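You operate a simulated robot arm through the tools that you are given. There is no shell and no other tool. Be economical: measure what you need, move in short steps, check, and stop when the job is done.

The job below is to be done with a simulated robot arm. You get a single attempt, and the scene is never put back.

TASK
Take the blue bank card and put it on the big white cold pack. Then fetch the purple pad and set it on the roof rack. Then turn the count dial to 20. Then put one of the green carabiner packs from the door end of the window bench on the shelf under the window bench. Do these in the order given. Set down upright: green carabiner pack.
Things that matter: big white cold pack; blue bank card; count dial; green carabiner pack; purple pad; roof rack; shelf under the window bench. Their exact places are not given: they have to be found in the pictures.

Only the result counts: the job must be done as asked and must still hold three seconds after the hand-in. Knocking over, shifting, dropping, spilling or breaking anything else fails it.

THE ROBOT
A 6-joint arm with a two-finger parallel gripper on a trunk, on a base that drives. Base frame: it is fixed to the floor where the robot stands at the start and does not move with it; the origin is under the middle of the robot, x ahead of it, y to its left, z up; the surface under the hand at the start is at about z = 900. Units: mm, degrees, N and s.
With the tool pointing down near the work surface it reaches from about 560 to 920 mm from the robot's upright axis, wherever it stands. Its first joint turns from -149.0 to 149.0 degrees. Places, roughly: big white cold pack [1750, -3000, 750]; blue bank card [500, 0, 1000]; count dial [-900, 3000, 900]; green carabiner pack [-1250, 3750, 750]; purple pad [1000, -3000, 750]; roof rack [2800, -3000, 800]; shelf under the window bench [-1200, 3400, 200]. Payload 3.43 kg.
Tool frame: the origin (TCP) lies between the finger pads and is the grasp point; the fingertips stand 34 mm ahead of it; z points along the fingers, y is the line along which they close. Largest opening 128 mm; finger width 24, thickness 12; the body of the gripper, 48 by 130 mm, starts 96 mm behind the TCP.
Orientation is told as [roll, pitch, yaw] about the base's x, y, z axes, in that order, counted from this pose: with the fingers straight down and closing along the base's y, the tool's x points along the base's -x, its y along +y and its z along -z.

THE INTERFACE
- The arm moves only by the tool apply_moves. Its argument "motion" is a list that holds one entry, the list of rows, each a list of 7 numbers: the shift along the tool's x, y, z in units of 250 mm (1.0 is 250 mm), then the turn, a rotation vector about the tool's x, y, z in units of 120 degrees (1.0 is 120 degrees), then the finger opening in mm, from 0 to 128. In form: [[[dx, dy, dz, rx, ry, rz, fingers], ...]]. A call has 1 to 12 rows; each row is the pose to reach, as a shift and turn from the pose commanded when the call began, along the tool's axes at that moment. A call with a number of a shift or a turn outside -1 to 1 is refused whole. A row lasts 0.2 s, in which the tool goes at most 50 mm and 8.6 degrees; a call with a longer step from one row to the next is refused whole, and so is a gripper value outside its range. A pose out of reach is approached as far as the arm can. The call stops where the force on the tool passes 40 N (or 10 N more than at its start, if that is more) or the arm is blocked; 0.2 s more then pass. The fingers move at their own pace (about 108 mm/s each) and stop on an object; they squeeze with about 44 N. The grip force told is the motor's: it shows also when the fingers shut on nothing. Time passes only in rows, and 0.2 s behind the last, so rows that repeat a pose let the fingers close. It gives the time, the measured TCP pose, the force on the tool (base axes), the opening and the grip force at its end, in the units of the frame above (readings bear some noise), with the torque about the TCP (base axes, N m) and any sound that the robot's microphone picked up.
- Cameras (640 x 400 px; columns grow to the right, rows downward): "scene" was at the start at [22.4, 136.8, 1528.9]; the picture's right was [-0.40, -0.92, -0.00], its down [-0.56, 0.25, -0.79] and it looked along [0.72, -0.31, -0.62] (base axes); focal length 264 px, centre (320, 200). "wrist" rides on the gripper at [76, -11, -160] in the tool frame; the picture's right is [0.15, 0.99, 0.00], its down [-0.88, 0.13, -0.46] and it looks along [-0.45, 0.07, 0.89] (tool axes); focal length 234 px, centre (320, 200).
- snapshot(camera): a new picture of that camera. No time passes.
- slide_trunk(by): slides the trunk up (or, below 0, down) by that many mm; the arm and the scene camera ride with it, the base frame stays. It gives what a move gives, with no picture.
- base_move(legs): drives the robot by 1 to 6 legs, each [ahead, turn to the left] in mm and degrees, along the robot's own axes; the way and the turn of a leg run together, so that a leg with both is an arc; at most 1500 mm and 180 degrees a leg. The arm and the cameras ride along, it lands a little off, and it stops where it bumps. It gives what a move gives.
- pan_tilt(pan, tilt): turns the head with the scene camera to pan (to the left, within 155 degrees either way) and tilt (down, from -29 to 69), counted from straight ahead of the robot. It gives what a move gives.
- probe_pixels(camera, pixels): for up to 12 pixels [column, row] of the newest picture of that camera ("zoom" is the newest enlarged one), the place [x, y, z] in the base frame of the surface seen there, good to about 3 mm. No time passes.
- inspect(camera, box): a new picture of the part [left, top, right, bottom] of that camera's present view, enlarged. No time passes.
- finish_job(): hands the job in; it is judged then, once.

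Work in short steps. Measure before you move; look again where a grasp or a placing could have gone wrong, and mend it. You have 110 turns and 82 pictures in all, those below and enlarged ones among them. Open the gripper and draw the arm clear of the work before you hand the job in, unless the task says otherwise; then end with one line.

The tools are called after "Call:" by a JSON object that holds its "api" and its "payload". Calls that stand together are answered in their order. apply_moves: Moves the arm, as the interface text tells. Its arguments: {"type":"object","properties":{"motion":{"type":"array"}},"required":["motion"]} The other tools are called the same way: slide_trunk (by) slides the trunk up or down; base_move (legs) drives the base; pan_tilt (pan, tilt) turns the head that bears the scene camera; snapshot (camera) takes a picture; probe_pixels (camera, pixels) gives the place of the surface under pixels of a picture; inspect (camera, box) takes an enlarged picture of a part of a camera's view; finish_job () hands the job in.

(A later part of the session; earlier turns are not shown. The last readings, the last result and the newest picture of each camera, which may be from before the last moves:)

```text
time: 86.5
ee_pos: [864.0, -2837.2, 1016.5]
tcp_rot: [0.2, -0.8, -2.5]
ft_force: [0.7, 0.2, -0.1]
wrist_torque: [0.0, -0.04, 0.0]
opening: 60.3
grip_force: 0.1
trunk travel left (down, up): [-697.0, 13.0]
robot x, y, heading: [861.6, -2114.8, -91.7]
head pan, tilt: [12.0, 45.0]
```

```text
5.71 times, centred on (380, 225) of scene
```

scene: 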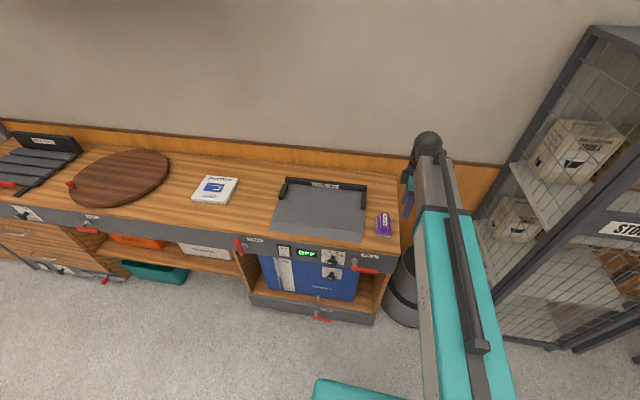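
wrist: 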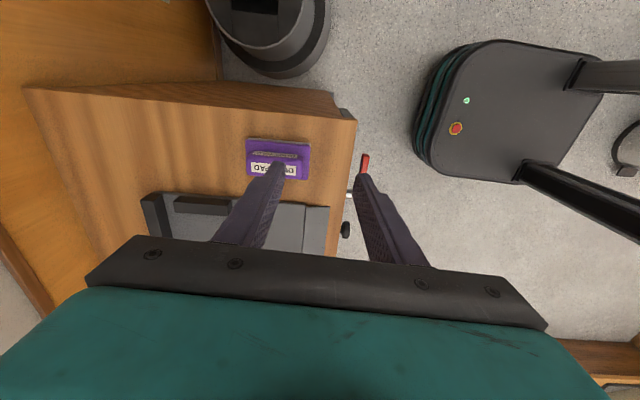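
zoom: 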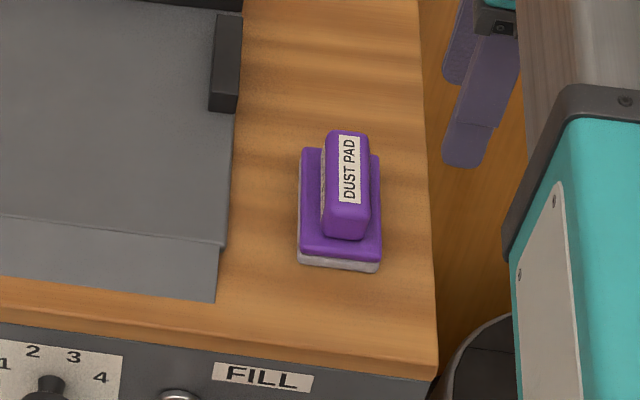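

Handle ridge runs along y (x≈892–925, top z 857, y −2930…−2862). I turn the tool −87.5° so it closes along x and centre it over (909,−2896).

Call:
{"api": "apply_moves", "payload": {"motion": [[[-0.03, -0.04, 0, 0, 0, 0.067, 60], [-0.06, -0.08, 0, 0, 0, 0.133, 60], [-0.09, -0.12, 0, 0, 0, 0.2, 60], [-0.12, -0.16, 0, 0, 0, 0.266, 60], [-0.15, -0.2, 0, 0, 0, 0.333, 60], [-0.17, -0.24, 0, 0, 0, 0.4, 60], [-0.17, -0.24, 0, 0, 0, 0.466, 60], [-0.17, -0.24, 0, 0, 0, 0.533, 60], [-0.17, -0.24, 0, 0, 0, 0.6, 60], [-0.17, -0.24, 0, 0, 0, 0.666, 60], [-0.17, -0.24, 0, 0, 0, 0.73, 60]]]}}

Call:
{"api": "snapshot", "payload": {"camera": "wrist"}}

```text
time: 88.9
ee_pos: [904.1, -2899.2, 1016.8]
tcp_rot: [0.8, 0.2, -90.0]
ft_force: [0.0, -0.4, -0.4]
wrist_torque: [0.0, 0.01, 0.02]
opening: 60.2
grip_force: 0.1
trunk travel left (down, up): [-697.0, 13.0]
robot x, y, heading: [863.4, -2114.8, -91.9]
head pan, tilt: [12.0, 45.0]
```

```text
48 pictures are left
```

wrist: 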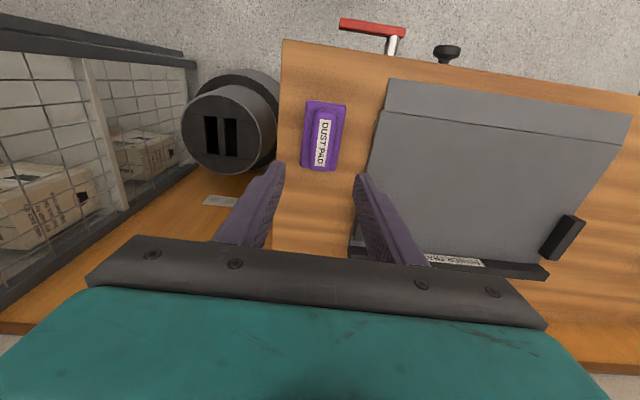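

I probe the handle edges for centring.

Call:
{"api": "inspect", "payload": {"camera": "wrist", "box": [280, 80, 380, 190]}}

Call:
{"api": "probe_pixels", "payload": {"camera": "wrist", "pixels": [[318, 118], [336, 120], [326, 112], [321, 160], [315, 145], [330, 145], [333, 140], [313, 140], [342, 105], [307, 102]]}}

```text
3.64 times, centred on (330, 135) of wrist
```

zoom: 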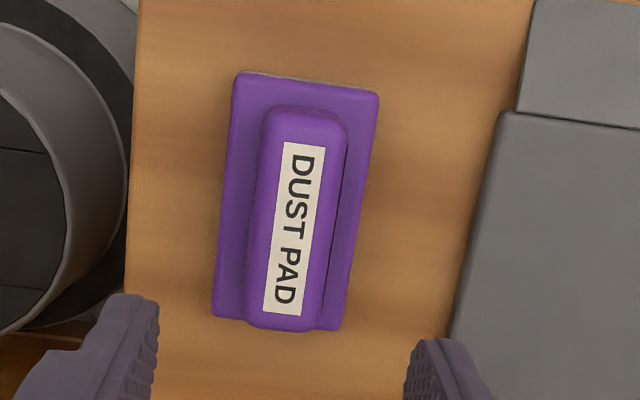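

```text
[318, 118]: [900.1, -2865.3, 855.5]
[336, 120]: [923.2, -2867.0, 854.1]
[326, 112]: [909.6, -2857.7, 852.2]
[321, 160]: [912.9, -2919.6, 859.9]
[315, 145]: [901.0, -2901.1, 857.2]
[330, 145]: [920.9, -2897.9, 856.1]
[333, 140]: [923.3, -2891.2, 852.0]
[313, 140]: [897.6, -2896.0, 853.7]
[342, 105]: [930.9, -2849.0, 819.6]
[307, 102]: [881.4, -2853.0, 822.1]
```

Handle centre is x≈910.5, y≈−2896, ~28 mm wide. I descend to TCP z≈863 and close.

Call:
{"api": "apply_moves", "payload": {"motion": [[[0.012, 0.026, 0.18, 0, 0, 0, 60], [0.012, 0.026, 0.36, 0, 0, 0, 60], [0.012, 0.026, 0.5, 0, 0, 0, 60], [0.012, 0.026, 0.57, 0, 0, 0, 60], [0.012, 0.026, 0.614, 0, 0, 0, 60], [0.012, 0.026, 0.614, 0, 0, 0, 20], [0.012, 0.026, 0.614, 0, 0, 0, 10], [0.012, 0.026, 0.614, 0, 0, 0, 10]]]}}

```text
time: 90.7
ee_pos: [911.6, -2894.2, 863.5]
tcp_rot: [0.8, 0.0, -89.9]
ft_force: [0.0, -0.6, 1.1]
wrist_torque: [-0.05, 0.15, 0.01]
opening: 31.3
grip_force: 43.9
trunk travel left (down, up): [-697.0, 13.0]
robot x, y, heading: [863.7, -2109.7, -91.8]
head pan, tilt: [12.0, 45.0]
```

The handle is gripped at 31 mm. I lift it and take a look before driving.

Call:
{"api": "apply_moves", "payload": {"motion": [[[0, 0, -0.1, 0, 0, 0, 10], [0, 0, -0.28, 0, 0, 0, 10], [0, 0, -0.46, 0, 0, 0, 10], [0, 0, -0.58, 0, 0, 0, 10]]]}}

Call:
{"api": "base_move", "payload": {"legs": [[-160, 0], [0, 91.8], [1500, 0], [430, 0], [0, -90]]}}

Call:
{"api": "pan_tilt", "payload": {"pan": 10, "tilt": 40}}

Call:
{"api": "snapshot", "payload": {"camera": "scene"}}

```text
time: 91.7
ee_pos: [910.0, -2895.1, 1009.2]
tcp_rot: [0.6, 0.1, -90.0]
ft_force: [-0.3, 0.0, -1.2]
wrist_torque: [-0.02, 0.01, 0.02]
opening: 31.2
grip_force: 43.4
trunk travel left (down, up): [-697.0, 13.0]
robot x, y, heading: [861.6, -2113.4, -91.8]
head pan, tilt: [12.0, 45.0]
```

```text
time: 114.4
ee_pos: [2892.0, -2767.6, 1008.3]
tcp_rot: [0.7, 0.2, -88.0]
ft_force: [0.0, 0.0, -1.6]
wrist_torque: [0.05, -0.02, -0.03]
opening: 31.3
grip_force: 43.8
trunk travel left (down, up): [-697.0, 13.0]
robot x, y, heading: [2796.9, -1990.5, -89.4]
head pan, tilt: [12.0, 45.0]
```

```text
time: 115.1
ee_pos: [2890.3, -2766.6, 1007.5]
tcp_rot: [0.7, 0.2, -87.9]
ft_force: [0.1, -0.1, -0.7]
wrist_torque: [0.0, -0.07, 0.01]
opening: 31.3
grip_force: 44.0
trunk travel left (down, up): [-697.0, 13.0]
robot x, y, heading: [2802.7, -1989.5, -89.5]
head pan, tilt: [10.0, 40.0]
```

```text
46 pictures are left
```

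scene: 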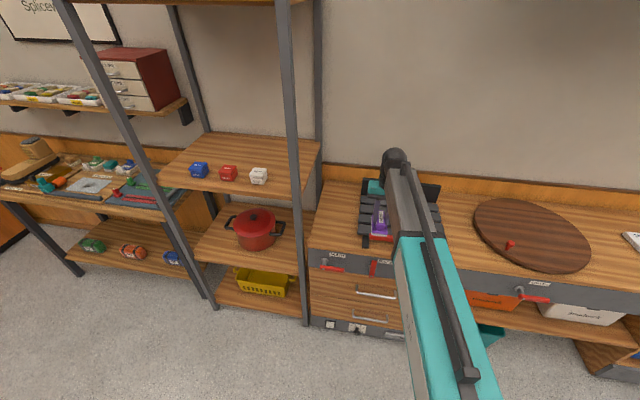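

The pad is still held; the rack is partly hidden behind the arm. I take a wrist view to locate it and the shelf posts.

Call:
{"api": "snapshot", "payload": {"camera": "wrist"}}

Call:
{"api": "probe_pixels", "payload": {"camera": "scene", "pixels": [[300, 180], [305, 310], [318, 130], [365, 240], [365, 210], [430, 190], [320, 215], [380, 218]]}}

```text
45 pictures are left
```

wrist: 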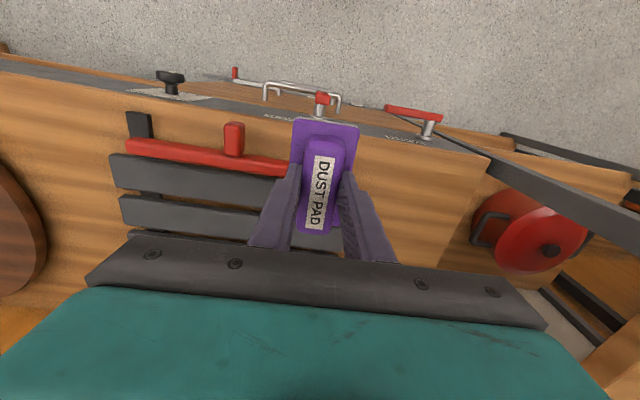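

```text
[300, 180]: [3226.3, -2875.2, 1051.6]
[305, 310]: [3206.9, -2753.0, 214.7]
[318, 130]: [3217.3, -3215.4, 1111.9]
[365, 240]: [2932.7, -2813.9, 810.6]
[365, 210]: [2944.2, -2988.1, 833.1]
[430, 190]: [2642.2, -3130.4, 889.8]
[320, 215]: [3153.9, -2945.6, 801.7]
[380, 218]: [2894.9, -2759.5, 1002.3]
```

The rack's slats run along x with a red bar at the front. I probe slats, bar and edges.

Call:
{"api": "probe_pixels", "payload": {"camera": "wrist", "pixels": [[115, 160], [200, 176], [270, 186], [140, 125], [130, 148], [234, 140], [200, 158], [125, 208], [200, 220], [250, 226], [130, 238], [290, 165]]}}

Call:
{"api": "inspect", "payload": {"camera": "scene", "box": [340, 150, 460, 260]}}

```text
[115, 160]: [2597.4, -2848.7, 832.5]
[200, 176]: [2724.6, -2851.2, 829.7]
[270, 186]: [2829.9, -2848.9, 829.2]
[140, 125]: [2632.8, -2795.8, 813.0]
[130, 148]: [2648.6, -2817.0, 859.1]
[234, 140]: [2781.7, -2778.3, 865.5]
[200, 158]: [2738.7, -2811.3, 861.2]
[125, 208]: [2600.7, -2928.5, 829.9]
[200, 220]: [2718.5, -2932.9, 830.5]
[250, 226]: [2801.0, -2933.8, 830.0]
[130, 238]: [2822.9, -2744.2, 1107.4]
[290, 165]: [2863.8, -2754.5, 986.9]
```

```text
3.64 times, centred on (400, 205) of scene
```

zoom: 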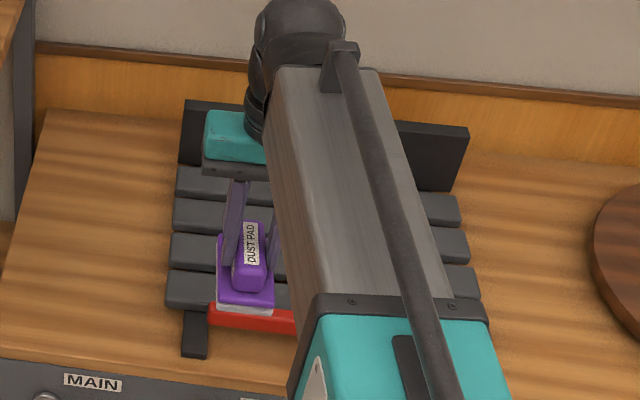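

Slats span x≈2590–2940, y≈−2830…−3100, top z≈830. I drive 190 mm ahead, then shift the arm to x≈2780.

Call:
{"api": "base_move", "payload": {"legs": [[190, 0]]}}

Call:
{"api": "apply_moves", "payload": {"motion": [[[0, -0.12, 0, 0, 0, 0, 10], [0, -0.24, 0, 0, 0, 0, 10], [0, -0.36, 0, 0, 0, 0, 10], [0, -0.44, 0, 0, 0, 0, 10]]]}}

Call:
{"api": "snapshot", "payload": {"camera": "wrist"}}

```text
time: 116.8
ee_pos: [2892.5, -2957.4, 1005.6]
tcp_rot: [0.7, 0.2, -87.8]
ft_force: [-0.5, -0.7, -1.0]
wrist_torque: [0.04, -0.01, 0.02]
opening: 31.2
grip_force: 44.1
trunk travel left (down, up): [-697.0, 13.0]
robot x, y, heading: [2803.4, -2175.9, -89.4]
head pan, tilt: [10.0, 40.0]
```

```text
time: 117.8
ee_pos: [2782.1, -2962.5, 1008.5]
tcp_rot: [0.8, 0.2, -87.9]
ft_force: [-0.3, 0.7, -1.3]
wrist_torque: [-0.01, 0.0, -0.01]
opening: 31.0
grip_force: 44.2
trunk travel left (down, up): [-697.0, 13.0]
robot x, y, heading: [2801.8, -2181.4, -89.2]
head pan, tilt: [10.0, 40.0]
```

```text
43 pictures are left
```

wrist: 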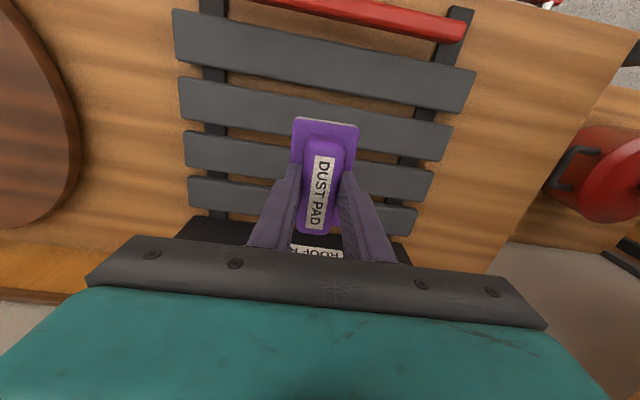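

The pad will straddle slats 2 and 3. I descend to just above z≈893, slowly at the end.

Call:
{"api": "apply_moves", "payload": {"motion": [[[0, 0, 0.16, 0, 0, 0, 10], [0, 0, 0.3, 0, 0, 0, 10], [0, 0, 0.4, 0, 0, 0, 10], [0, 0, 0.43, 0, 0, 0, 10], [0, 0, 0.445, 0, 0, 0, 10], [0, 0, 0.455, 0, 0, 0, 10], [0, 0, 0.463, 0, 0, 0, 10]]]}}

Call:
{"api": "snapshot", "payload": {"camera": "wrist"}}

```text
time: 119.4
ee_pos: [2784.5, -2960.1, 894.1]
tcp_rot: [0.6, -0.1, -87.8]
ft_force: [2.3, -3.7, 22.1]
wrist_torque: [0.73, 0.51, 0.02]
opening: 31.2
grip_force: 44.2
trunk travel left (down, up): [-697.0, 13.0]
robot x, y, heading: [2800.1, -2179.6, -89.3]
head pan, tilt: [10.0, 40.0]
```

```text
42 pictures are left
```

wrist: 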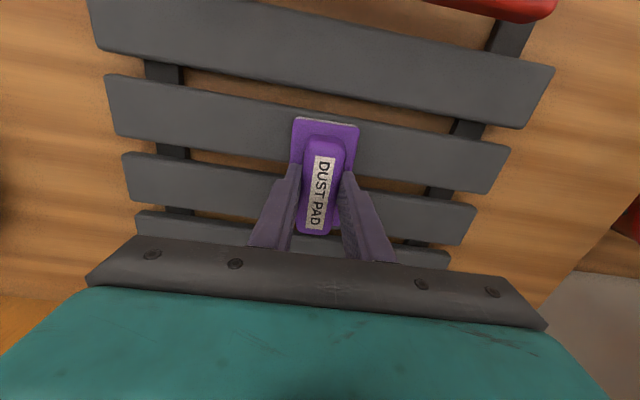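

Contact at 22 N: the pad rests on the slats. I open the fingers moderately and rise.

Call:
{"api": "apply_moves", "payload": {"motion": [[[0, 0, -0.006, 0, 0, 0, 30], [0, 0, -0.006, 0, 0, 0, 50], [0, 0, -0.006, 0, 0, 0, 56], [0, 0, -0.08, 0, 0, 0, 56], [0, 0, -0.24, 0, 0, 0, 56], [0, 0, -0.42, 0, 0, 0, 56]]]}}

Call:
{"api": "snapshot", "payload": {"camera": "wrist"}}

```text
time: 120.8
ee_pos: [2782.9, -2960.0, 997.0]
tcp_rot: [0.7, 0.2, -87.9]
ft_force: [0.9, 0.6, 0.2]
wrist_torque: [0.0, 0.0, -0.01]
opening: 56.1
grip_force: 0.1
trunk travel left (down, up): [-697.0, 13.0]
robot x, y, heading: [2800.5, -2179.3, -89.6]
head pan, tilt: [10.0, 40.0]
```

```text
41 pictures are left
```

wrist: 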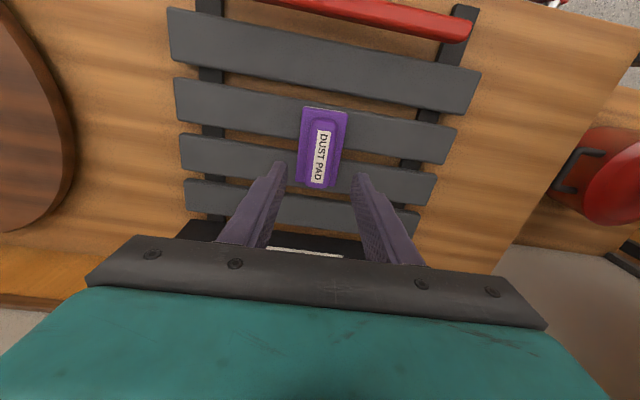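

The pad sits on the rack. Next is the dial on the far side; I back up, and retract the arm to ~620 mm radius so it fits through the aisle.

Call:
{"api": "base_move", "payload": {"legs": [[-230, 0]]}}

Call:
{"api": "apply_moves", "payload": {"motion": [[[0.16, 0, 0, 0, 0, 0, 56], [0.32, 0, 0, 0, 0, 0, 56], [0.48, 0, 0, 0, 0, 0, 56], [0.62, 0, 0, 0, 0, 0, 56]]]}}

Call:
{"api": "base_move", "payload": {"legs": [[0, -90.4], [1500, 0], [900, 0], [0, -45], [900, 0], [0, -45]]}}

```text
time: 122.7
ee_pos: [2776.9, -2727.7, 997.7]
tcp_rot: [0.7, 0.1, -88.2]
ft_force: [0.2, -0.6, 0.1]
wrist_torque: [-0.01, 0.0, -0.04]
opening: 56.0
grip_force: 0.1
trunk travel left (down, up): [-697.0, 13.0]
robot x, y, heading: [2793.4, -1945.3, -89.5]
head pan, tilt: [10.0, 40.0]
```

```text
time: 123.7
ee_pos: [2773.1, -2571.9, 996.7]
tcp_rot: [0.8, 0.1, -88.2]
ft_force: [-0.8, -0.5, -0.1]
wrist_torque: [-0.01, 0.0, 0.01]
opening: 56.3
grip_force: 0.0
trunk travel left (down, up): [-697.0, 13.0]
robot x, y, heading: [2796.8, -1947.3, -89.7]
head pan, tilt: [10.0, 40.0]
```

```text
time: 153.1
ee_pos: [-199.6, -632.3, 995.8]
tcp_rot: [0.7, 0.3, 89.8]
ft_force: [-0.7, -0.1, 0.6]
wrist_torque: [0.0, -0.02, -0.03]
opening: 56.2
grip_force: 0.0
trunk travel left (down, up): [-697.0, 13.0]
robot x, y, heading: [-226.8, -1265.5, 88.9]
head pan, tilt: [10.0, 40.0]
```

I am in the aisle facing +y. I look ahead before driving on.

Call:
{"api": "pan_tilt", "payload": {"pan": 25, "tilt": 22}}

Call:
{"api": "snapshot", "payload": {"camera": "scene"}}

```text
time: 153.9
ee_pos: [-199.0, -632.9, 996.7]
tcp_rot: [0.7, 0.3, 89.9]
ft_force: [0.0, -0.1, -1.6]
wrist_torque: [-0.03, -0.01, 0.02]
opening: 56.1
grip_force: 0.0
trunk travel left (down, up): [-697.0, 13.0]
robot x, y, heading: [-227.6, -1263.0, 89.2]
head pan, tilt: [25.0, 22.0]
```

```text
40 pictures are left
```

scene: 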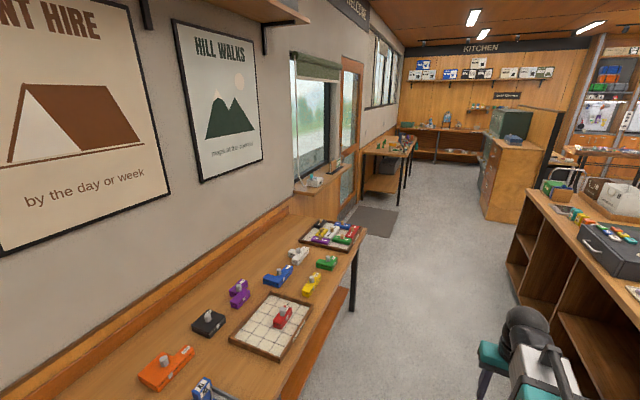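

The way is clear to the window bench at (390,145). I probe the bench, the cabinet at (490,200) and other edges.

Call:
{"api": "probe_pixels", "payload": {"camera": "scene", "pixels": [[390, 147], [405, 148], [413, 138], [400, 195], [365, 235], [485, 212], [515, 222], [512, 285], [380, 180], [345, 235], [372, 148], [410, 150]]}}

Call:
{"api": "inspect", "payload": {"camera": "scene", "box": [340, 110, 460, 220]}}

```text
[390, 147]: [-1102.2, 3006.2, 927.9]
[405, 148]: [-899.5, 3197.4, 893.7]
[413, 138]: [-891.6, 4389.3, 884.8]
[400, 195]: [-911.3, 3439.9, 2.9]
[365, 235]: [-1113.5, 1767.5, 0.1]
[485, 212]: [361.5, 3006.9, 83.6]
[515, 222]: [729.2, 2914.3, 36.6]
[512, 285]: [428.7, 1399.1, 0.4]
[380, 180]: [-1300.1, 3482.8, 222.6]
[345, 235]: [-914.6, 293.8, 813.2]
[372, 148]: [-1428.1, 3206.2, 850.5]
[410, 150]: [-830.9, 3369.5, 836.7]
```

```text
3.64 times, centred on (400, 165) of scene
```

zoom: 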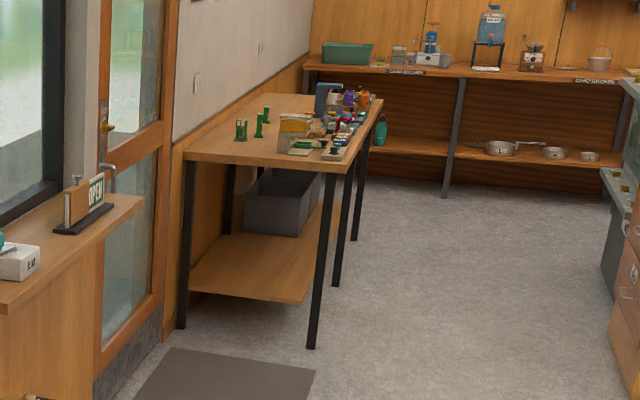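

Window bench: top z≈860, x −830 to the wall, y≈2950–4450; green packs stand at zoom (240–265,115–130). I drive along the aisle to y≈2950 and turn left to face it.

Call:
{"api": "base_move", "payload": {"legs": [[1500, 0], [1500, 0], [1200, 0], [0, 90]]}}

Call:
{"api": "pan_tilt", "payload": {"pan": -20, "tilt": 40}}

Call:
{"api": "snapshot", "payload": {"camera": "scene"}}

```text
time: 182.4
ee_pos: [-749.2, 2985.7, 996.4]
tcp_rot: [0.7, 0.2, -179.8]
ft_force: [0.6, 0.1, 0.3]
wrist_torque: [0.0, 0.01, 0.04]
opening: 56.1
grip_force: 0.1
trunk travel left (down, up): [-697.0, 13.0]
robot x, y, heading: [-121.8, 2920.2, 178.9]
head pan, tilt: [25.0, 22.0]
```

```text
time: 183.5
ee_pos: [-747.7, 2987.0, 996.7]
tcp_rot: [0.6, 0.1, -179.8]
ft_force: [-0.2, -0.2, 0.5]
wrist_torque: [0.0, 0.0, 0.02]
opening: 56.3
grip_force: 0.2
trunk travel left (down, up): [-697.0, 13.0]
robot x, y, heading: [-121.4, 2922.0, 178.9]
head pan, tilt: [-20.0, 40.0]
```

```text
38 pictures are left
```

scene: 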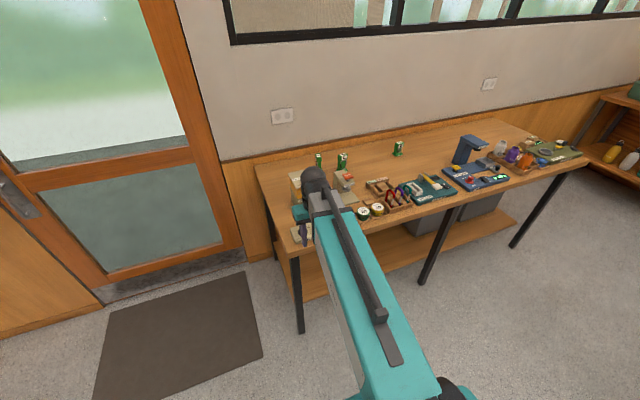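

The dial is probably near (302,232) beside the hand. I enlarge the corner and take a wrist view.

Call:
{"api": "inspect", "payload": {"camera": "scene", "box": [250, 140, 430, 260]}}

Call:
{"api": "snapshot", "payload": {"camera": "wrist"}}

```text
3.33 times, centred on (340, 200) of scene
```

zoom: 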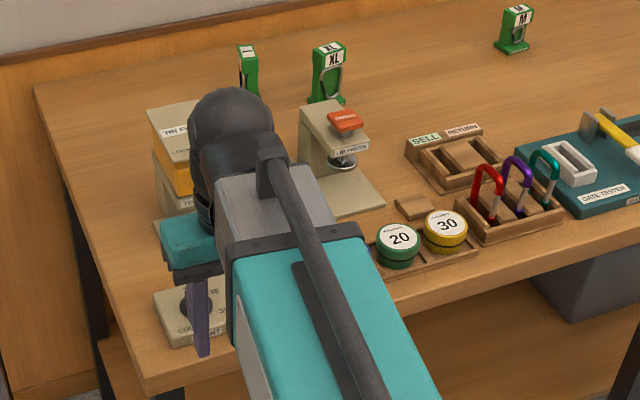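

```text
36 pictures are left
```

wrist: 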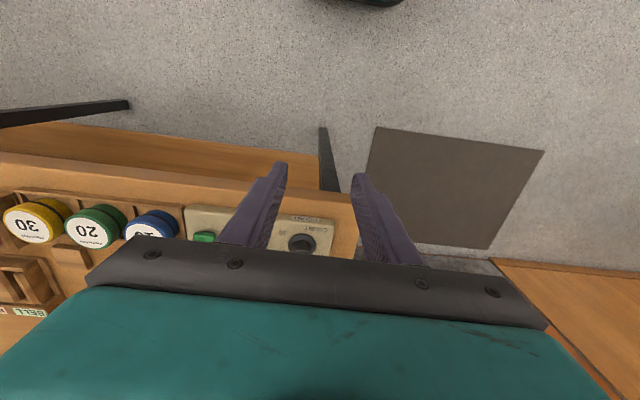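

The dial "COUNT" shows at wrist (301,243) just under the hand. I probe it and the packs.

Call:
{"api": "probe_pixels", "payload": {"camera": "wrist", "pixels": [[300, 240], [308, 245], [190, 208], [332, 222], [203, 237], [330, 250]]}}

Call:
{"api": "probe_pixels", "payload": {"camera": "zoom", "pixels": [[248, 55], [328, 55], [328, 95], [517, 12], [512, 45], [340, 120], [180, 120], [185, 320], [100, 240], [400, 238], [310, 40], [346, 50]]}}

```text
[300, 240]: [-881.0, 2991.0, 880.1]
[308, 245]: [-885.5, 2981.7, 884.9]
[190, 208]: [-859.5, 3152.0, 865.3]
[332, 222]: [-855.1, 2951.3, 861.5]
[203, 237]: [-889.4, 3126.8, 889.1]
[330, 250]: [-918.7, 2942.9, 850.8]
```

```text
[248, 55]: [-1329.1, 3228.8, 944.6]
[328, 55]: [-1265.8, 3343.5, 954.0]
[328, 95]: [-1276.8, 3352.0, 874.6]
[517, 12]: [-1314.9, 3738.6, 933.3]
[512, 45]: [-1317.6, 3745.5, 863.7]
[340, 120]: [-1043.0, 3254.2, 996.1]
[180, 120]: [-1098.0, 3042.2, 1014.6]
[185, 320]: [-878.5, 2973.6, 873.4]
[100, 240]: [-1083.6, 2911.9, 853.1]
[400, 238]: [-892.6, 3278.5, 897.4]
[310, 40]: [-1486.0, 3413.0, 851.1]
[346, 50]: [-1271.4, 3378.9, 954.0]
```

The door (y≈2500) is at the low-y end; packs near it are at (−1329,3229) and (−1270,3345). First the dial: I move the hand further over the bench so the camera sees the dial at (−882,2987).

Call:
{"api": "apply_moves", "payload": {"motion": [[[-0.14, 0, -0.02, 0, 0, 0, 56], [-0.28, 0, -0.04, 0, 0, 0, 56], [-0.42, 0, -0.06, 0, 0, 0, 56]]]}}

Call:
{"api": "inspect", "payload": {"camera": "wrist", "box": [220, 80, 420, 220]}}

```text
time: 184.3
ee_pos: [-855.3, 2987.9, 1010.9]
tcp_rot: [0.7, 0.2, -179.8]
ft_force: [0.6, 0.0, 0.9]
wrist_torque: [-0.03, 0.01, 0.02]
opening: 56.1
grip_force: 0.0
trunk travel left (down, up): [-697.0, 13.0]
robot x, y, heading: [-120.5, 2923.6, 178.6]
head pan, tilt: [-20.0, 40.0]
```

```text
2.86 times, centred on (320, 150) of wrist
```

zoom: 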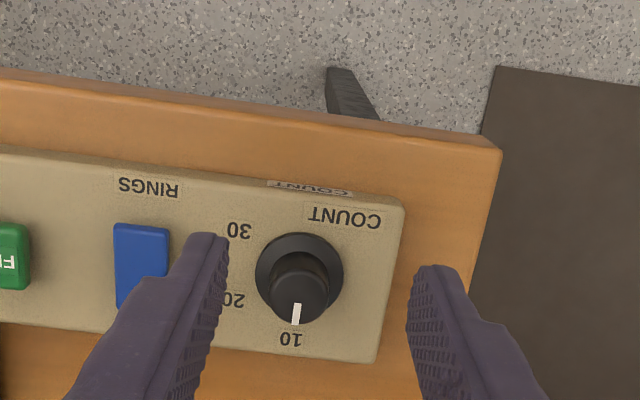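

The pointer is at 10; 20 is at image left-below, 30 left-above. I probe the labels, dial base and knob to get angles.

Call:
{"api": "probe_pixels", "payload": {"camera": "zoom", "pixels": [[291, 339], [236, 298], [238, 231], [300, 238], [257, 275], [343, 270], [300, 255], [272, 282], [328, 282], [296, 305], [297, 322], [300, 275]]}}

```text
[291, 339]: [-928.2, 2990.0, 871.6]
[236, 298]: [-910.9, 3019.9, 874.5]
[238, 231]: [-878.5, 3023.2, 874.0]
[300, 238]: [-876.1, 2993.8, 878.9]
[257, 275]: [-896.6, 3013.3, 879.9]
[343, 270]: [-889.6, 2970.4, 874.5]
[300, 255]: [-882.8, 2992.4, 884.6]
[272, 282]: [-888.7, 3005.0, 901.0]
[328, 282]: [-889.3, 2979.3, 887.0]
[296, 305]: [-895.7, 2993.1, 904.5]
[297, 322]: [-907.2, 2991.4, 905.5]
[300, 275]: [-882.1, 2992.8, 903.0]
```

Dial centre ≈(−893,2992), knob top z≈904, labels at ~58° steps; 20 needs −58° base yaw (clockwise from above). I go over the knob, lower the tips to z≈886, and close.

Call:
{"api": "apply_moves", "payload": {"motion": [[[-0.08, -0.016, 0, 0, 0, 0, 56], [-0.151, -0.016, 0, 0, 0, 0, 56], [-0.151, -0.016, 0.15, 0, 0, 0, 56], [-0.151, -0.016, 0.28, 0, 0, 0, 56], [-0.151, -0.016, 0.36, 0, 0, 0, 56]]]}}

Call:
{"api": "inspect", "payload": {"camera": "wrist", "box": [240, 110, 400, 230]}}

```text
time: 185.5
ee_pos: [-891.3, 2988.2, 920.3]
tcp_rot: [0.7, 0.1, -179.8]
ft_force: [-0.2, 0.5, -0.5]
wrist_torque: [0.0, 0.04, 0.03]
opening: 55.9
grip_force: 0.1
trunk travel left (down, up): [-697.0, 13.0]
robot x, y, heading: [-125.4, 2923.0, 178.8]
head pan, tilt: [-20.0, 40.0]
```

```text
3.33 times, centred on (320, 170) of wrist
```

zoom: 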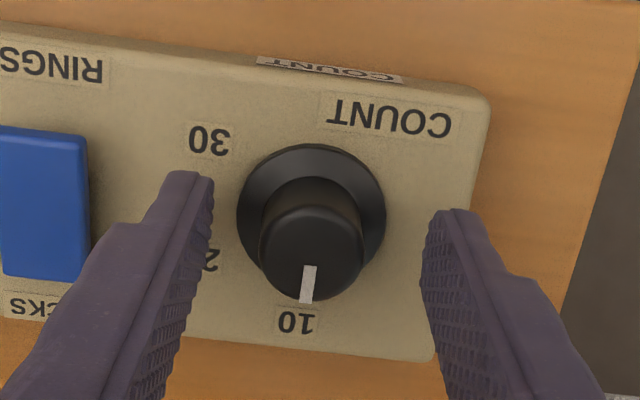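

I probe the knob from here to refine its centre before closing.

Call:
{"api": "probe_pixels", "payload": {"camera": "zoom", "pixels": [[310, 250], [262, 235], [362, 240], [310, 208], [312, 145], [240, 200], [385, 215], [310, 268], [306, 300]]}}

```text
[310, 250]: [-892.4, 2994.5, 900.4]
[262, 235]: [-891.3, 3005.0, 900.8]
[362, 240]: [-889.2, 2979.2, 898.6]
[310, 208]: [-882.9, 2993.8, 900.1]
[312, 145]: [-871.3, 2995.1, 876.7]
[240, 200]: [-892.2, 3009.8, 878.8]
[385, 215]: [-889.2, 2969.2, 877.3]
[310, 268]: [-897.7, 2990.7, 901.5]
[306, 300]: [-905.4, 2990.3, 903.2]
```

Knob centre ≈(−893.5,2992). I nudge there, close on the knob and hold.

Call:
{"api": "apply_moves", "payload": {"motion": [[[-0.009, -0.015, 0, 0, 0, 0, 56], [-0.009, -0.015, 0, 0, 0, 0, 30], [-0.009, -0.015, 0, 0, 0, 0, 10], [-0.009, -0.015, 0, 0, 0, 0, 10]]]}}

```text
time: 186.5
ee_pos: [-892.1, 2990.2, 920.8]
tcp_rot: [0.8, 0.2, -179.8]
ft_force: [0.0, -12.1, -2.5]
wrist_torque: [-0.59, 0.28, -0.01]
opening: 26.2
grip_force: 45.2
trunk travel left (down, up): [-697.0, 13.0]
robot x, y, heading: [-123.4, 2925.8, 178.8]
head pan, tilt: [-20.0, 40.0]
```

The knob is gripped (26 mm). I rotate +rz by 58° (clockwise from above).

Call:
{"api": "apply_moves", "payload": {"motion": [[[0, 0, 0, 0, 0, 0.06, 10], [0, 0, 0, 0, 0, 0.12, 10], [0, 0, 0, 0, 0, 0.18, 10], [0, 0, 0, 0, 0, 0.24, 10], [0, 0, 0, 0, 0, 0.3, 10], [0, 0, 0, 0, 0, 0.36, 10], [0, 0, 0, 0, 0, 0.42, 10], [0, 0, 0, 0, 0, 0.483, 10], [0, 0, 0, 0, 0, 0.483, 10]]]}}

Call:
{"api": "inspect", "payload": {"camera": "wrist", "box": [240, 110, 400, 230]}}

```text
time: 188.5
ee_pos: [-894.7, 2990.4, 921.4]
tcp_rot: [0.2, 1.0, 122.2]
ft_force: [4.0, -24.2, -11.2]
wrist_torque: [-0.2, 0.2, -0.04]
opening: 26.0
grip_force: 44.3
trunk travel left (down, up): [-697.0, 13.0]
robot x, y, heading: [-120.7, 2926.7, 178.6]
head pan, tilt: [-20.0, 40.0]
```

```text
3.33 times, centred on (320, 170) of wrist
```

zoom: 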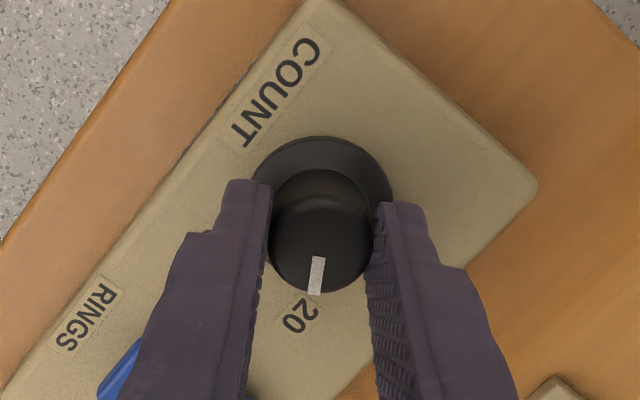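

The pointer now points to 20. I open and rise to check it from a clearer view.

Call:
{"api": "apply_moves", "payload": {"motion": [[[0, 0, 0, 0, 0, 0, 40], [0, 0, 0, 0, 0, 0, 52], [0, 0, -0.1, 0, 0, 0, 52], [0, 0, -0.24, 0, 0, 0, 52], [0.1, 0, -0.36, 0, 0, 0, 52]]]}}

Call:
{"api": "inspect", "payload": {"camera": "wrist", "box": [240, 110, 400, 230]}}

```text
time: 189.7
ee_pos: [-878.2, 2973.0, 1010.9]
tcp_rot: [0.3, 0.7, 122.3]
ft_force: [0.3, 0.4, -0.5]
wrist_torque: [-0.04, 0.0, 0.0]
opening: 52.2
grip_force: 0.1
trunk travel left (down, up): [-697.0, 13.0]
robot x, y, heading: [-121.8, 2919.5, 178.7]
head pan, tilt: [-20.0, 40.0]
```

```text
3.33 times, centred on (320, 170) of wrist
```

zoom: 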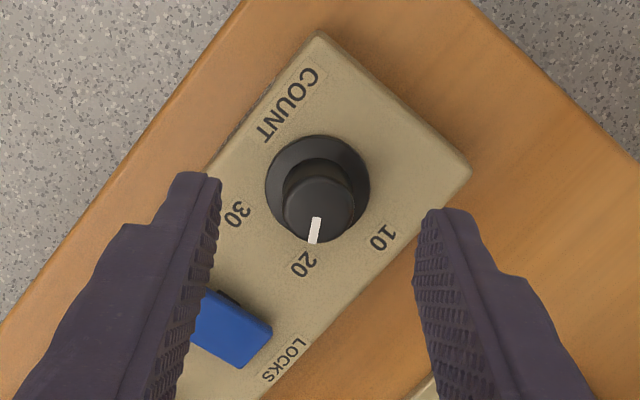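

I probe the pointer ends and the three labels to check the angle.

Call:
{"api": "probe_pixels", "payload": {"camera": "zoom", "pixels": [[316, 219], [313, 241], [304, 264], [238, 213], [382, 238], [287, 213], [354, 213], [318, 137], [267, 187], [369, 190]]}}

```text
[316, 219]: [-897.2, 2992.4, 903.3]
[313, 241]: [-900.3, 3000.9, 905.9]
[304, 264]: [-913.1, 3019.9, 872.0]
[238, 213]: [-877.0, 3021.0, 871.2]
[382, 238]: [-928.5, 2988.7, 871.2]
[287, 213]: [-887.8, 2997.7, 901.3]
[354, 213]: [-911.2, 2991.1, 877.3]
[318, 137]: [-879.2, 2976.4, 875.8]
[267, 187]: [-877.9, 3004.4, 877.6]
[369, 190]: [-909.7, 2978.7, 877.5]
```

The pointer reads ~55–58° while the labels fit 60° steps (20 at ≈57–60°); comparing the two gripped images it's about 3–5° short. I regrip and add 3.5°.

Call:
{"api": "apply_moves", "payload": {"motion": [[[-0.1, 0, -0.0, 0, 0, 0, 52], [-0.1, 0, 0.15, 0, 0, 0, 52], [-0.1, 0, 0.28, 0, 0, 0, 52], [-0.1, 0, 0.36, 0, 0, 0, 52], [-0.1, 0, 0.36, 0, 0, 0, 30], [-0.1, 0, 0.36, 0, 0, 0, 10], [-0.1, 0, 0.36, 0, 0, 0, 10], [-0.1, 0, 0.36, 0, 0, 0.015, 10], [-0.1, 0, 0.36, 0, 0, 0.03, 10], [-0.1, 0, 0.36, 0, 0, 0.03, 10]]]}}

Call:
{"api": "apply_moves", "payload": {"motion": [[[0, 0, 0, 0, 0, 0, 40], [0, 0, 0, 0, 0, 0, 52], [0, 0, -0.1, 0, 0, 0, 52], [0, 0, -0.24, 0, 0, 0, 52], [0.1, 0, -0.36, 0, 0, 0, 52]]]}}

Call:
{"api": "inspect", "payload": {"camera": "wrist", "box": [240, 110, 400, 230]}}

```text
time: 191.9
ee_pos: [-894.4, 2991.5, 921.4]
tcp_rot: [0.4, 0.7, 118.6]
ft_force: [-16.4, -15.8, 2.2]
wrist_torque: [0.25, 0.88, -0.02]
opening: 26.1
grip_force: 45.3
trunk travel left (down, up): [-697.0, 13.0]
robot x, y, heading: [-124.0, 2925.1, 178.9]
head pan, tilt: [-20.0, 40.0]
```

```text
time: 193.1
ee_pos: [-879.6, 2971.5, 1012.9]
tcp_rot: [0.2, 0.7, 118.7]
ft_force: [-0.1, 1.1, 0.3]
wrist_torque: [0.04, -0.01, 0.01]
opening: 52.0
grip_force: 0.1
trunk travel left (down, up): [-697.0, 13.0]
robot x, y, heading: [-125.8, 2922.7, 178.7]
head pan, tilt: [-20.0, 40.0]
```

```text
3.33 times, centred on (320, 170) of wrist
```

zoom: 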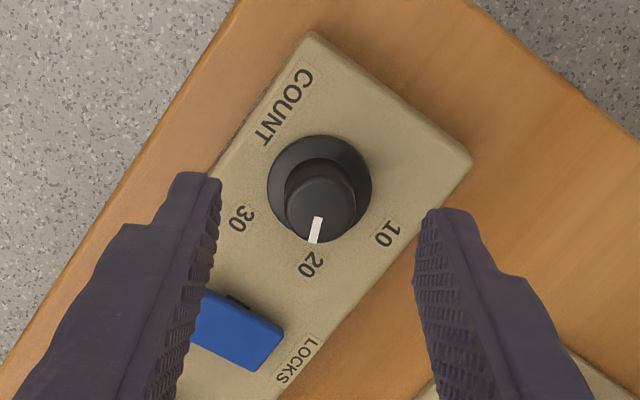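

The pointer now lines up with 20. Next the pack: I'll work from the door end. First I retract and raise the arm and turn the hand back to neutral.

Call:
{"api": "apply_moves", "payload": {"motion": [[[0.04, -0.08, -0.04, 0, 0, -0.06, 52], [0.08, -0.16, -0.08, 0, 0, -0.12, 52], [0.12, -0.24, -0.12, 0, 0, -0.18, 52], [0.17, -0.32, -0.16, 0, 0, -0.24, 52], [0.21, -0.4, -0.2, 0, 0, -0.3, 52], [0.26, -0.47, -0.2, 0, 0, -0.36, 52], [0.26, -0.47, -0.2, 0, 0, -0.42, 52], [0.26, -0.47, -0.2, 0, 0, -0.5, 52]]]}}

Call:
{"api": "base_move", "payload": {"legs": [[0, 91.2], [680, 0], [0, 90], [-1025, 0]]}}

Call:
{"api": "pan_tilt", "payload": {"pan": 90, "tilt": 32}}

Call:
{"api": "snapshot", "payload": {"camera": "scene"}}

```text
refused: row 8 steps farther than a row can; nothing moved
```

```text
time: 213.4
ee_pos: [-435.5, 2226.4, 1013.6]
tcp_rot: [0.2, 0.8, -64.1]
ft_force: [0.1, -0.2, 0.2]
wrist_torque: [-0.02, 0.02, 0.04]
opening: 52.2
grip_force: 0.1
trunk travel left (down, up): [-697.0, 13.0]
robot x, y, heading: [-1193.5, 2309.1, -4.4]
head pan, tilt: [-20.0, 40.0]
```

```text
time: 215.3
ee_pos: [-435.7, 2225.7, 1007.8]
tcp_rot: [0.2, 0.7, -64.2]
ft_force: [-0.3, 0.4, -0.1]
wrist_torque: [0.01, 0.01, -0.01]
opening: 52.1
grip_force: 0.1
trunk travel left (down, up): [-697.0, 13.0]
robot x, y, heading: [-1190.8, 2308.3, -4.5]
head pan, tilt: [90.0, 32.0]
```

```text
30 pictures are left
```

scene: 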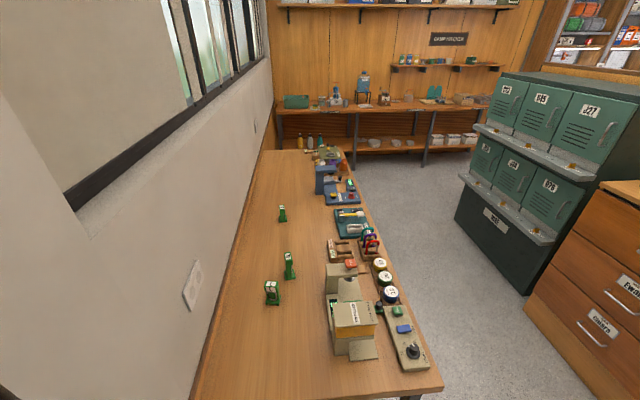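

From the door end I see packs at (272,292), (289,265), and farther (282,213). I enlarge and probe.

Call:
{"api": "inspect", "payload": {"camera": "scene", "box": [220, 190, 440, 390]}}

Call:
{"api": "probe_pixels", "payload": {"camera": "scene", "pixels": [[272, 285], [272, 300], [289, 256], [289, 275], [282, 207], [335, 310], [372, 310], [375, 350], [333, 265], [350, 275], [412, 352], [200, 385]]}}

```text
2.00 times, centred on (330, 290) of scene
```

zoom: 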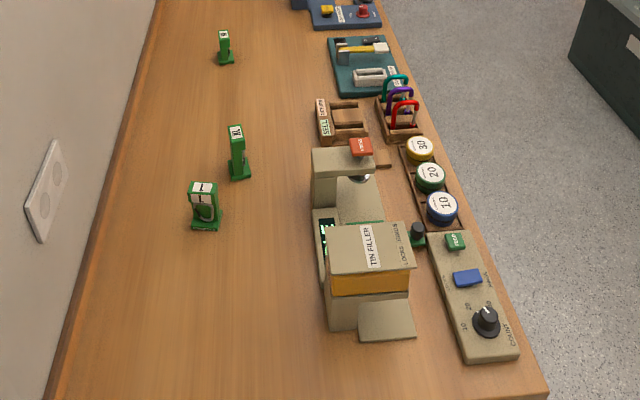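

```text
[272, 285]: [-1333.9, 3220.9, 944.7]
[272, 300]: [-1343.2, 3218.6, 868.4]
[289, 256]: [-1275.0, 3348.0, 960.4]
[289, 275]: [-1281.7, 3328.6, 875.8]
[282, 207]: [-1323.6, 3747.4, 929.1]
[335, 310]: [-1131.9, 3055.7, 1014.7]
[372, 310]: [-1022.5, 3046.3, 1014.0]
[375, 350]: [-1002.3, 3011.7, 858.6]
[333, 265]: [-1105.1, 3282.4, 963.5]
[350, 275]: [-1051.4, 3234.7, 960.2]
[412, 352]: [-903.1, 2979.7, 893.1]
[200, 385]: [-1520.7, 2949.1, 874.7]
```

L pack stands at ≈(−1337,3222), z 855–948; the tin filler (x −1140…−990, z 1015) must be avoided. I retract to ~610 mm radius with the hand neutral, then turn left to face +y.

Call:
{"api": "apply_moves", "payload": {"motion": [[[0.04, -0.07, -0.02, 0, 0, -0.0625, 52], [0.08, -0.14, -0.04, 0, 0, -0.125, 52], [0.12, -0.21, -0.06, 0, 0, -0.1875, 52], [0.16, -0.28, -0.08, 0, 0, -0.25, 52], [0.2, -0.35, -0.1, 0, 0, -0.3125, 52], [0.25, -0.42, -0.12, 0, 0, -0.375, 52], [0.29, -0.48, -0.12, 0, 0, -0.4375, 52], [0.317, -0.508, -0.12, 0, 0, -0.5, 52]]]}}

Call:
{"api": "base_move", "payload": {"legs": [[0, 94.4]]}}

Call:
{"api": "pan_tilt", "payload": {"pan": 12, "tilt": 55}}

Call:
{"api": "snapshot", "payload": {"camera": "scene"}}

```text
time: 217.1
ee_pos: [-583.1, 2242.2, 1039.0]
tcp_rot: [0.7, 0.3, -4.0]
ft_force: [0.7, 0.3, 0.1]
wrist_torque: [0.01, -0.02, -0.01]
opening: 51.7
grip_force: 0.1
trunk travel left (down, up): [-697.0, 13.0]
robot x, y, heading: [-1190.3, 2308.1, -4.4]
head pan, tilt: [90.0, 32.0]
```

```text
time: 220.3
ee_pos: [-664.5, 2685.9, 1025.5]
tcp_rot: [0.7, 0.2, 37.5]
ft_force: [0.7, 0.9, 0.0]
wrist_torque: [-0.01, -0.02, 0.03]
opening: 51.7
grip_force: 0.1
trunk travel left (down, up): [-697.0, 13.0]
robot x, y, heading: [-1157.6, 2329.9, 29.3]
head pan, tilt: [90.0, 32.0]
stopped in leg 1: the robot was blocked; the commanded pose is now the measured one
```

```text
time: 221.8
ee_pos: [-662.9, 2683.3, 1027.2]
tcp_rot: [0.6, 0.2, 37.5]
ft_force: [-0.7, -0.5, 0.0]
wrist_torque: [-0.05, -0.03, 0.0]
opening: 52.0
grip_force: 0.1
trunk travel left (down, up): [-697.0, 13.0]
robot x, y, heading: [-1161.0, 2329.1, 28.9]
head pan, tilt: [12.0, 55.0]
```

```text
28 pictures are left
```

scene: 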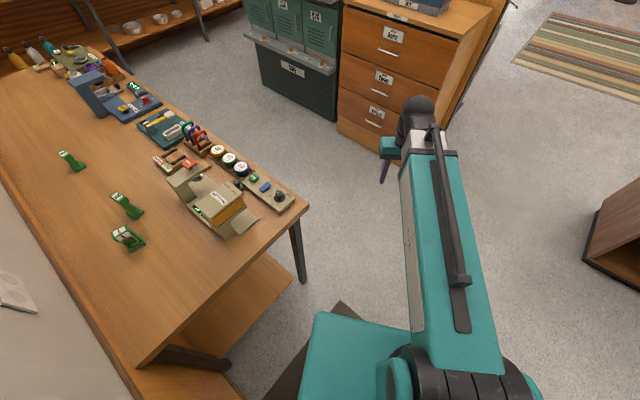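

The base's rear corner bumped the wall. I turn back, move 220 mm away from the wall and turn again.

Call:
{"api": "base_move", "payload": {"legs": [[0, -33], [220, 0], [0, 94]]}}

Call:
{"api": "pan_tilt", "payload": {"pan": 25, "tilt": 45}}

Call:
{"api": "snapshot", "payload": {"camera": "scene"}}

```text
time: 231.2
ee_pos: [-1003.5, 2920.0, 1024.5]
tcp_rot: [0.8, 0.2, 98.3]
ft_force: [-0.2, 0.2, 0.5]
wrist_torque: [0.0, -0.02, -0.03]
opening: 52.1
grip_force: 0.0
trunk travel left (down, up): [-697.0, 13.0]
robot x, y, heading: [-943.6, 2314.3, 89.5]
head pan, tilt: [12.0, 55.0]
```

```text
time: 231.9
ee_pos: [-1020.6, 2919.8, 1022.5]
tcp_rot: [-0.1, 0.4, 98.3]
ft_force: [0.7, 0.1, 0.2]
wrist_torque: [0.01, 0.02, 0.01]
opening: 52.0
grip_force: 0.0
trunk travel left (down, up): [-697.0, 13.0]
robot x, y, heading: [-945.1, 2314.8, 89.6]
head pan, tilt: [25.0, 45.0]
```

```text
27 pictures are left
```

scene: 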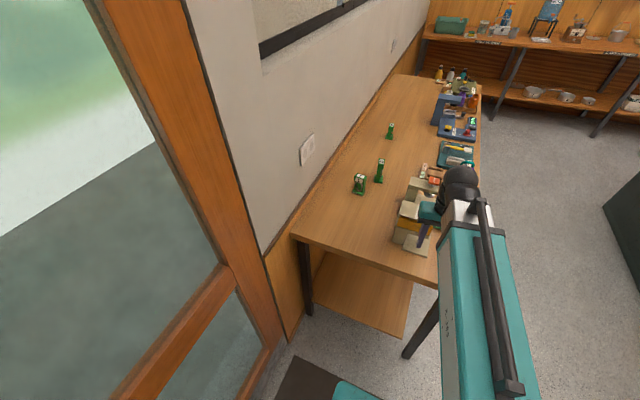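

Clear now at (−945,2315), heading 89.6. I swing the tool 250 mm left (toward −x), away from the tin filler, before advancing.

Call:
{"api": "apply_moves", "payload": {"motion": [[[-0.024, 0.165, 0, 0, 0, 0, 52], [-0.048, 0.33, 0, 0, 0, 0, 52], [-0.072, 0.495, 0, 0, 0, 0, 52], [-0.096, 0.66, 0, 0, 0, 0, 52], [-0.12, 0.825, 0, 0, 0, 0, 52], [-0.144, 0.99, 0, 0, 0, 0, 52]]]}}

Call:
{"api": "base_move", "payload": {"legs": [[150, 0]]}}

Call:
{"api": "snapshot", "payload": {"camera": "wrist"}}

```text
time: 233.3
ee_pos: [-1273.9, 2919.7, 1023.5]
tcp_rot: [-0.3, 0.4, 98.3]
ft_force: [-1.1, 0.0, -0.4]
wrist_torque: [0.01, -0.01, 0.0]
opening: 51.8
grip_force: 0.1
trunk travel left (down, up): [-697.0, 13.0]
robot x, y, heading: [-947.1, 2316.3, 89.5]
head pan, tilt: [25.0, 45.0]
```

```text
time: 234.8
ee_pos: [-1275.4, 3069.4, 1022.2]
tcp_rot: [0.0, 0.3, 98.5]
ft_force: [1.1, 1.3, -0.4]
wrist_torque: [-0.02, 0.05, 0.01]
opening: 52.1
grip_force: 0.1
trunk travel left (down, up): [-697.0, 13.0]
robot x, y, heading: [-945.9, 2461.0, 89.6]
head pan, tilt: [25.0, 45.0]
```

```text
26 pictures are left
```

wrist: 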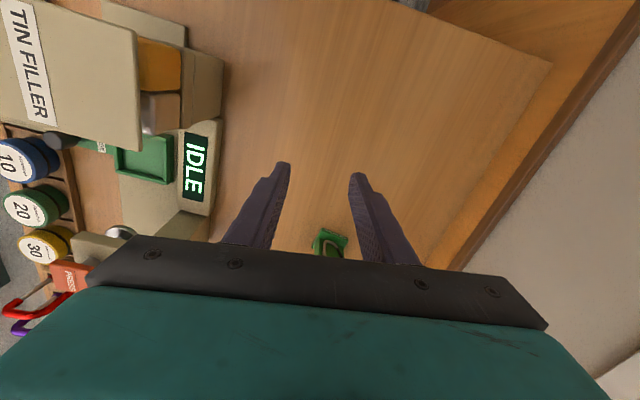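

The L pack is at wrist (330,243), partly hidden by the hand. I move 100 mm forward and 40 mm toward the wall for a clear view.

Call:
{"api": "apply_moves", "payload": {"motion": [[[-0.14, 0.03, 0, 0, 0, 0, 80], [-0.28, 0.06, 0, 0, 0, 0, 80], [-0.42, 0.1, 0, 0, 0, 0, 80]]]}}

Call:
{"api": "inspect", "payload": {"camera": "wrist", "box": [240, 90, 420, 250]}}

```text
time: 235.6
ee_pos: [-1333.0, 3169.6, 1012.9]
tcp_rot: [-1.0, 0.4, 98.5]
ft_force: [0.0, -0.3, -0.7]
wrist_torque: [-0.01, 0.01, -0.02]
opening: 80.1
grip_force: 0.1
trunk travel left (down, up): [-697.0, 13.0]
robot x, y, heading: [-942.5, 2467.3, 89.6]
head pan, tilt: [25.0, 45.0]
```

```text
2.50 times, centred on (330, 170) of wrist
```

zoom: 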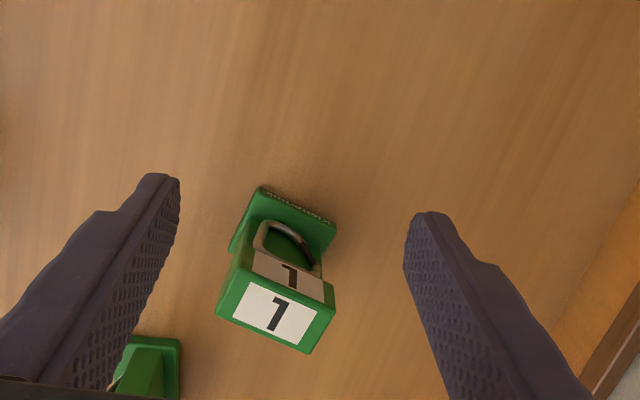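

The pack is in view between the fingers. I probe its top and base corners for size and orientation.

Call:
{"api": "probe_pixels", "payload": {"camera": "zoom", "pixels": [[235, 278], [333, 300], [305, 350], [218, 312], [275, 315], [262, 190], [335, 230], [232, 248], [240, 340], [285, 245]]}}

```text
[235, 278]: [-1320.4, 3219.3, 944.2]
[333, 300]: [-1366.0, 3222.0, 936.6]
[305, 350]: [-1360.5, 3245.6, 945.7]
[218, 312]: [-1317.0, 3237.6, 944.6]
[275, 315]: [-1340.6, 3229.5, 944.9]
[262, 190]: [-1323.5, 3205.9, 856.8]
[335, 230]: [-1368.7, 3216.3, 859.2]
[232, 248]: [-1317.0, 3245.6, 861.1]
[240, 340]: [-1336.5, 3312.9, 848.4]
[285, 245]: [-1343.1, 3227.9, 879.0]
```

The pack's top block is ~44 mm wide along ≈x (turned ~9°), ~24 mm thick, centre ≈(−1341,3230), top z≈945. I align the tool yaw to ~81° and centre above it.

Call:
{"api": "apply_moves", "payload": {"motion": [[[-0.08, 0, 0, 0, 0, 0.05, 80], [-0.16, 0, 0, 0, 0, 0.1, 80], [-0.242, -0.004, 0, 0, 0, 0.146, 80], [-0.242, -0.004, 0, 0, 0, 0.146, 80]]]}}

Call:
{"api": "inspect", "payload": {"camera": "wrist", "box": [240, 60, 420, 220]}}

```text
time: 236.6
ee_pos: [-1340.4, 3228.9, 1012.6]
tcp_rot: [-1.1, 0.0, 81.0]
ft_force: [0.1, 0.1, -1.4]
wrist_torque: [0.02, 0.01, 0.0]
opening: 80.1
grip_force: 0.0
trunk travel left (down, up): [-697.0, 13.0]
robot x, y, heading: [-943.2, 2467.0, 89.5]
head pan, tilt: [25.0, 45.0]
```

```text
2.50 times, centred on (330, 140) of wrist
```

zoom: 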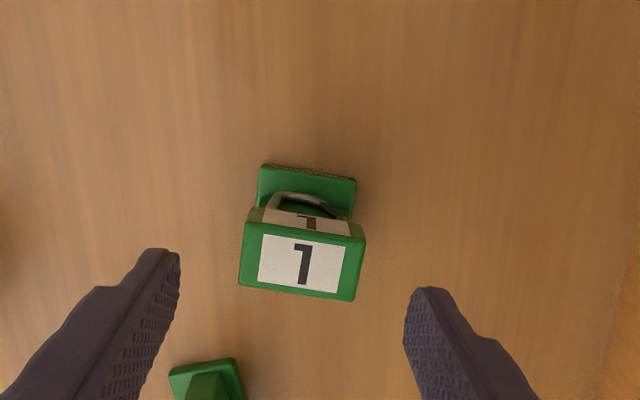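

Well aligned. I descend to TCP z≈930 and close on the top block.

Call:
{"api": "apply_moves", "payload": {"motion": [[[0.004, 0, 0.12, 0, 0, 0, 80], [0.004, 0, 0.24, 0, 0, 0, 80], [0.004, 0, 0.33, 0, 0, 0, 80], [0.004, 0, 0.33, 0, 0, 0, 50], [0.004, 0, 0.33, 0, 0, 0, 30], [0.004, 0, 0.33, 0, 0, 0, 30]]]}}

Call:
{"api": "inspect", "payload": {"camera": "wrist", "box": [230, 60, 430, 260]}}

```text
time: 238.0
ee_pos: [-1338.2, 3228.1, 930.0]
tcp_rot: [-1.2, 0.0, 80.9]
ft_force: [-0.9, 1.1, 1.1]
wrist_torque: [0.09, 0.1, 0.01]
opening: 49.5
grip_force: 44.5
trunk travel left (down, up): [-697.0, 13.0]
robot x, y, heading: [-943.9, 2462.5, 89.8]
head pan, tilt: [25.0, 45.0]
```

```text
2.00 times, centred on (330, 160) of wrist
```

zoom: 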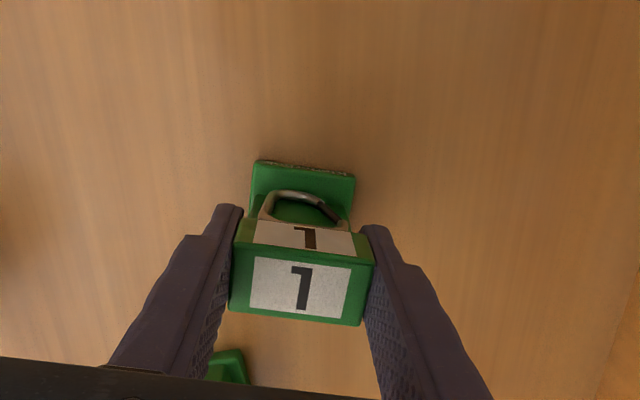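

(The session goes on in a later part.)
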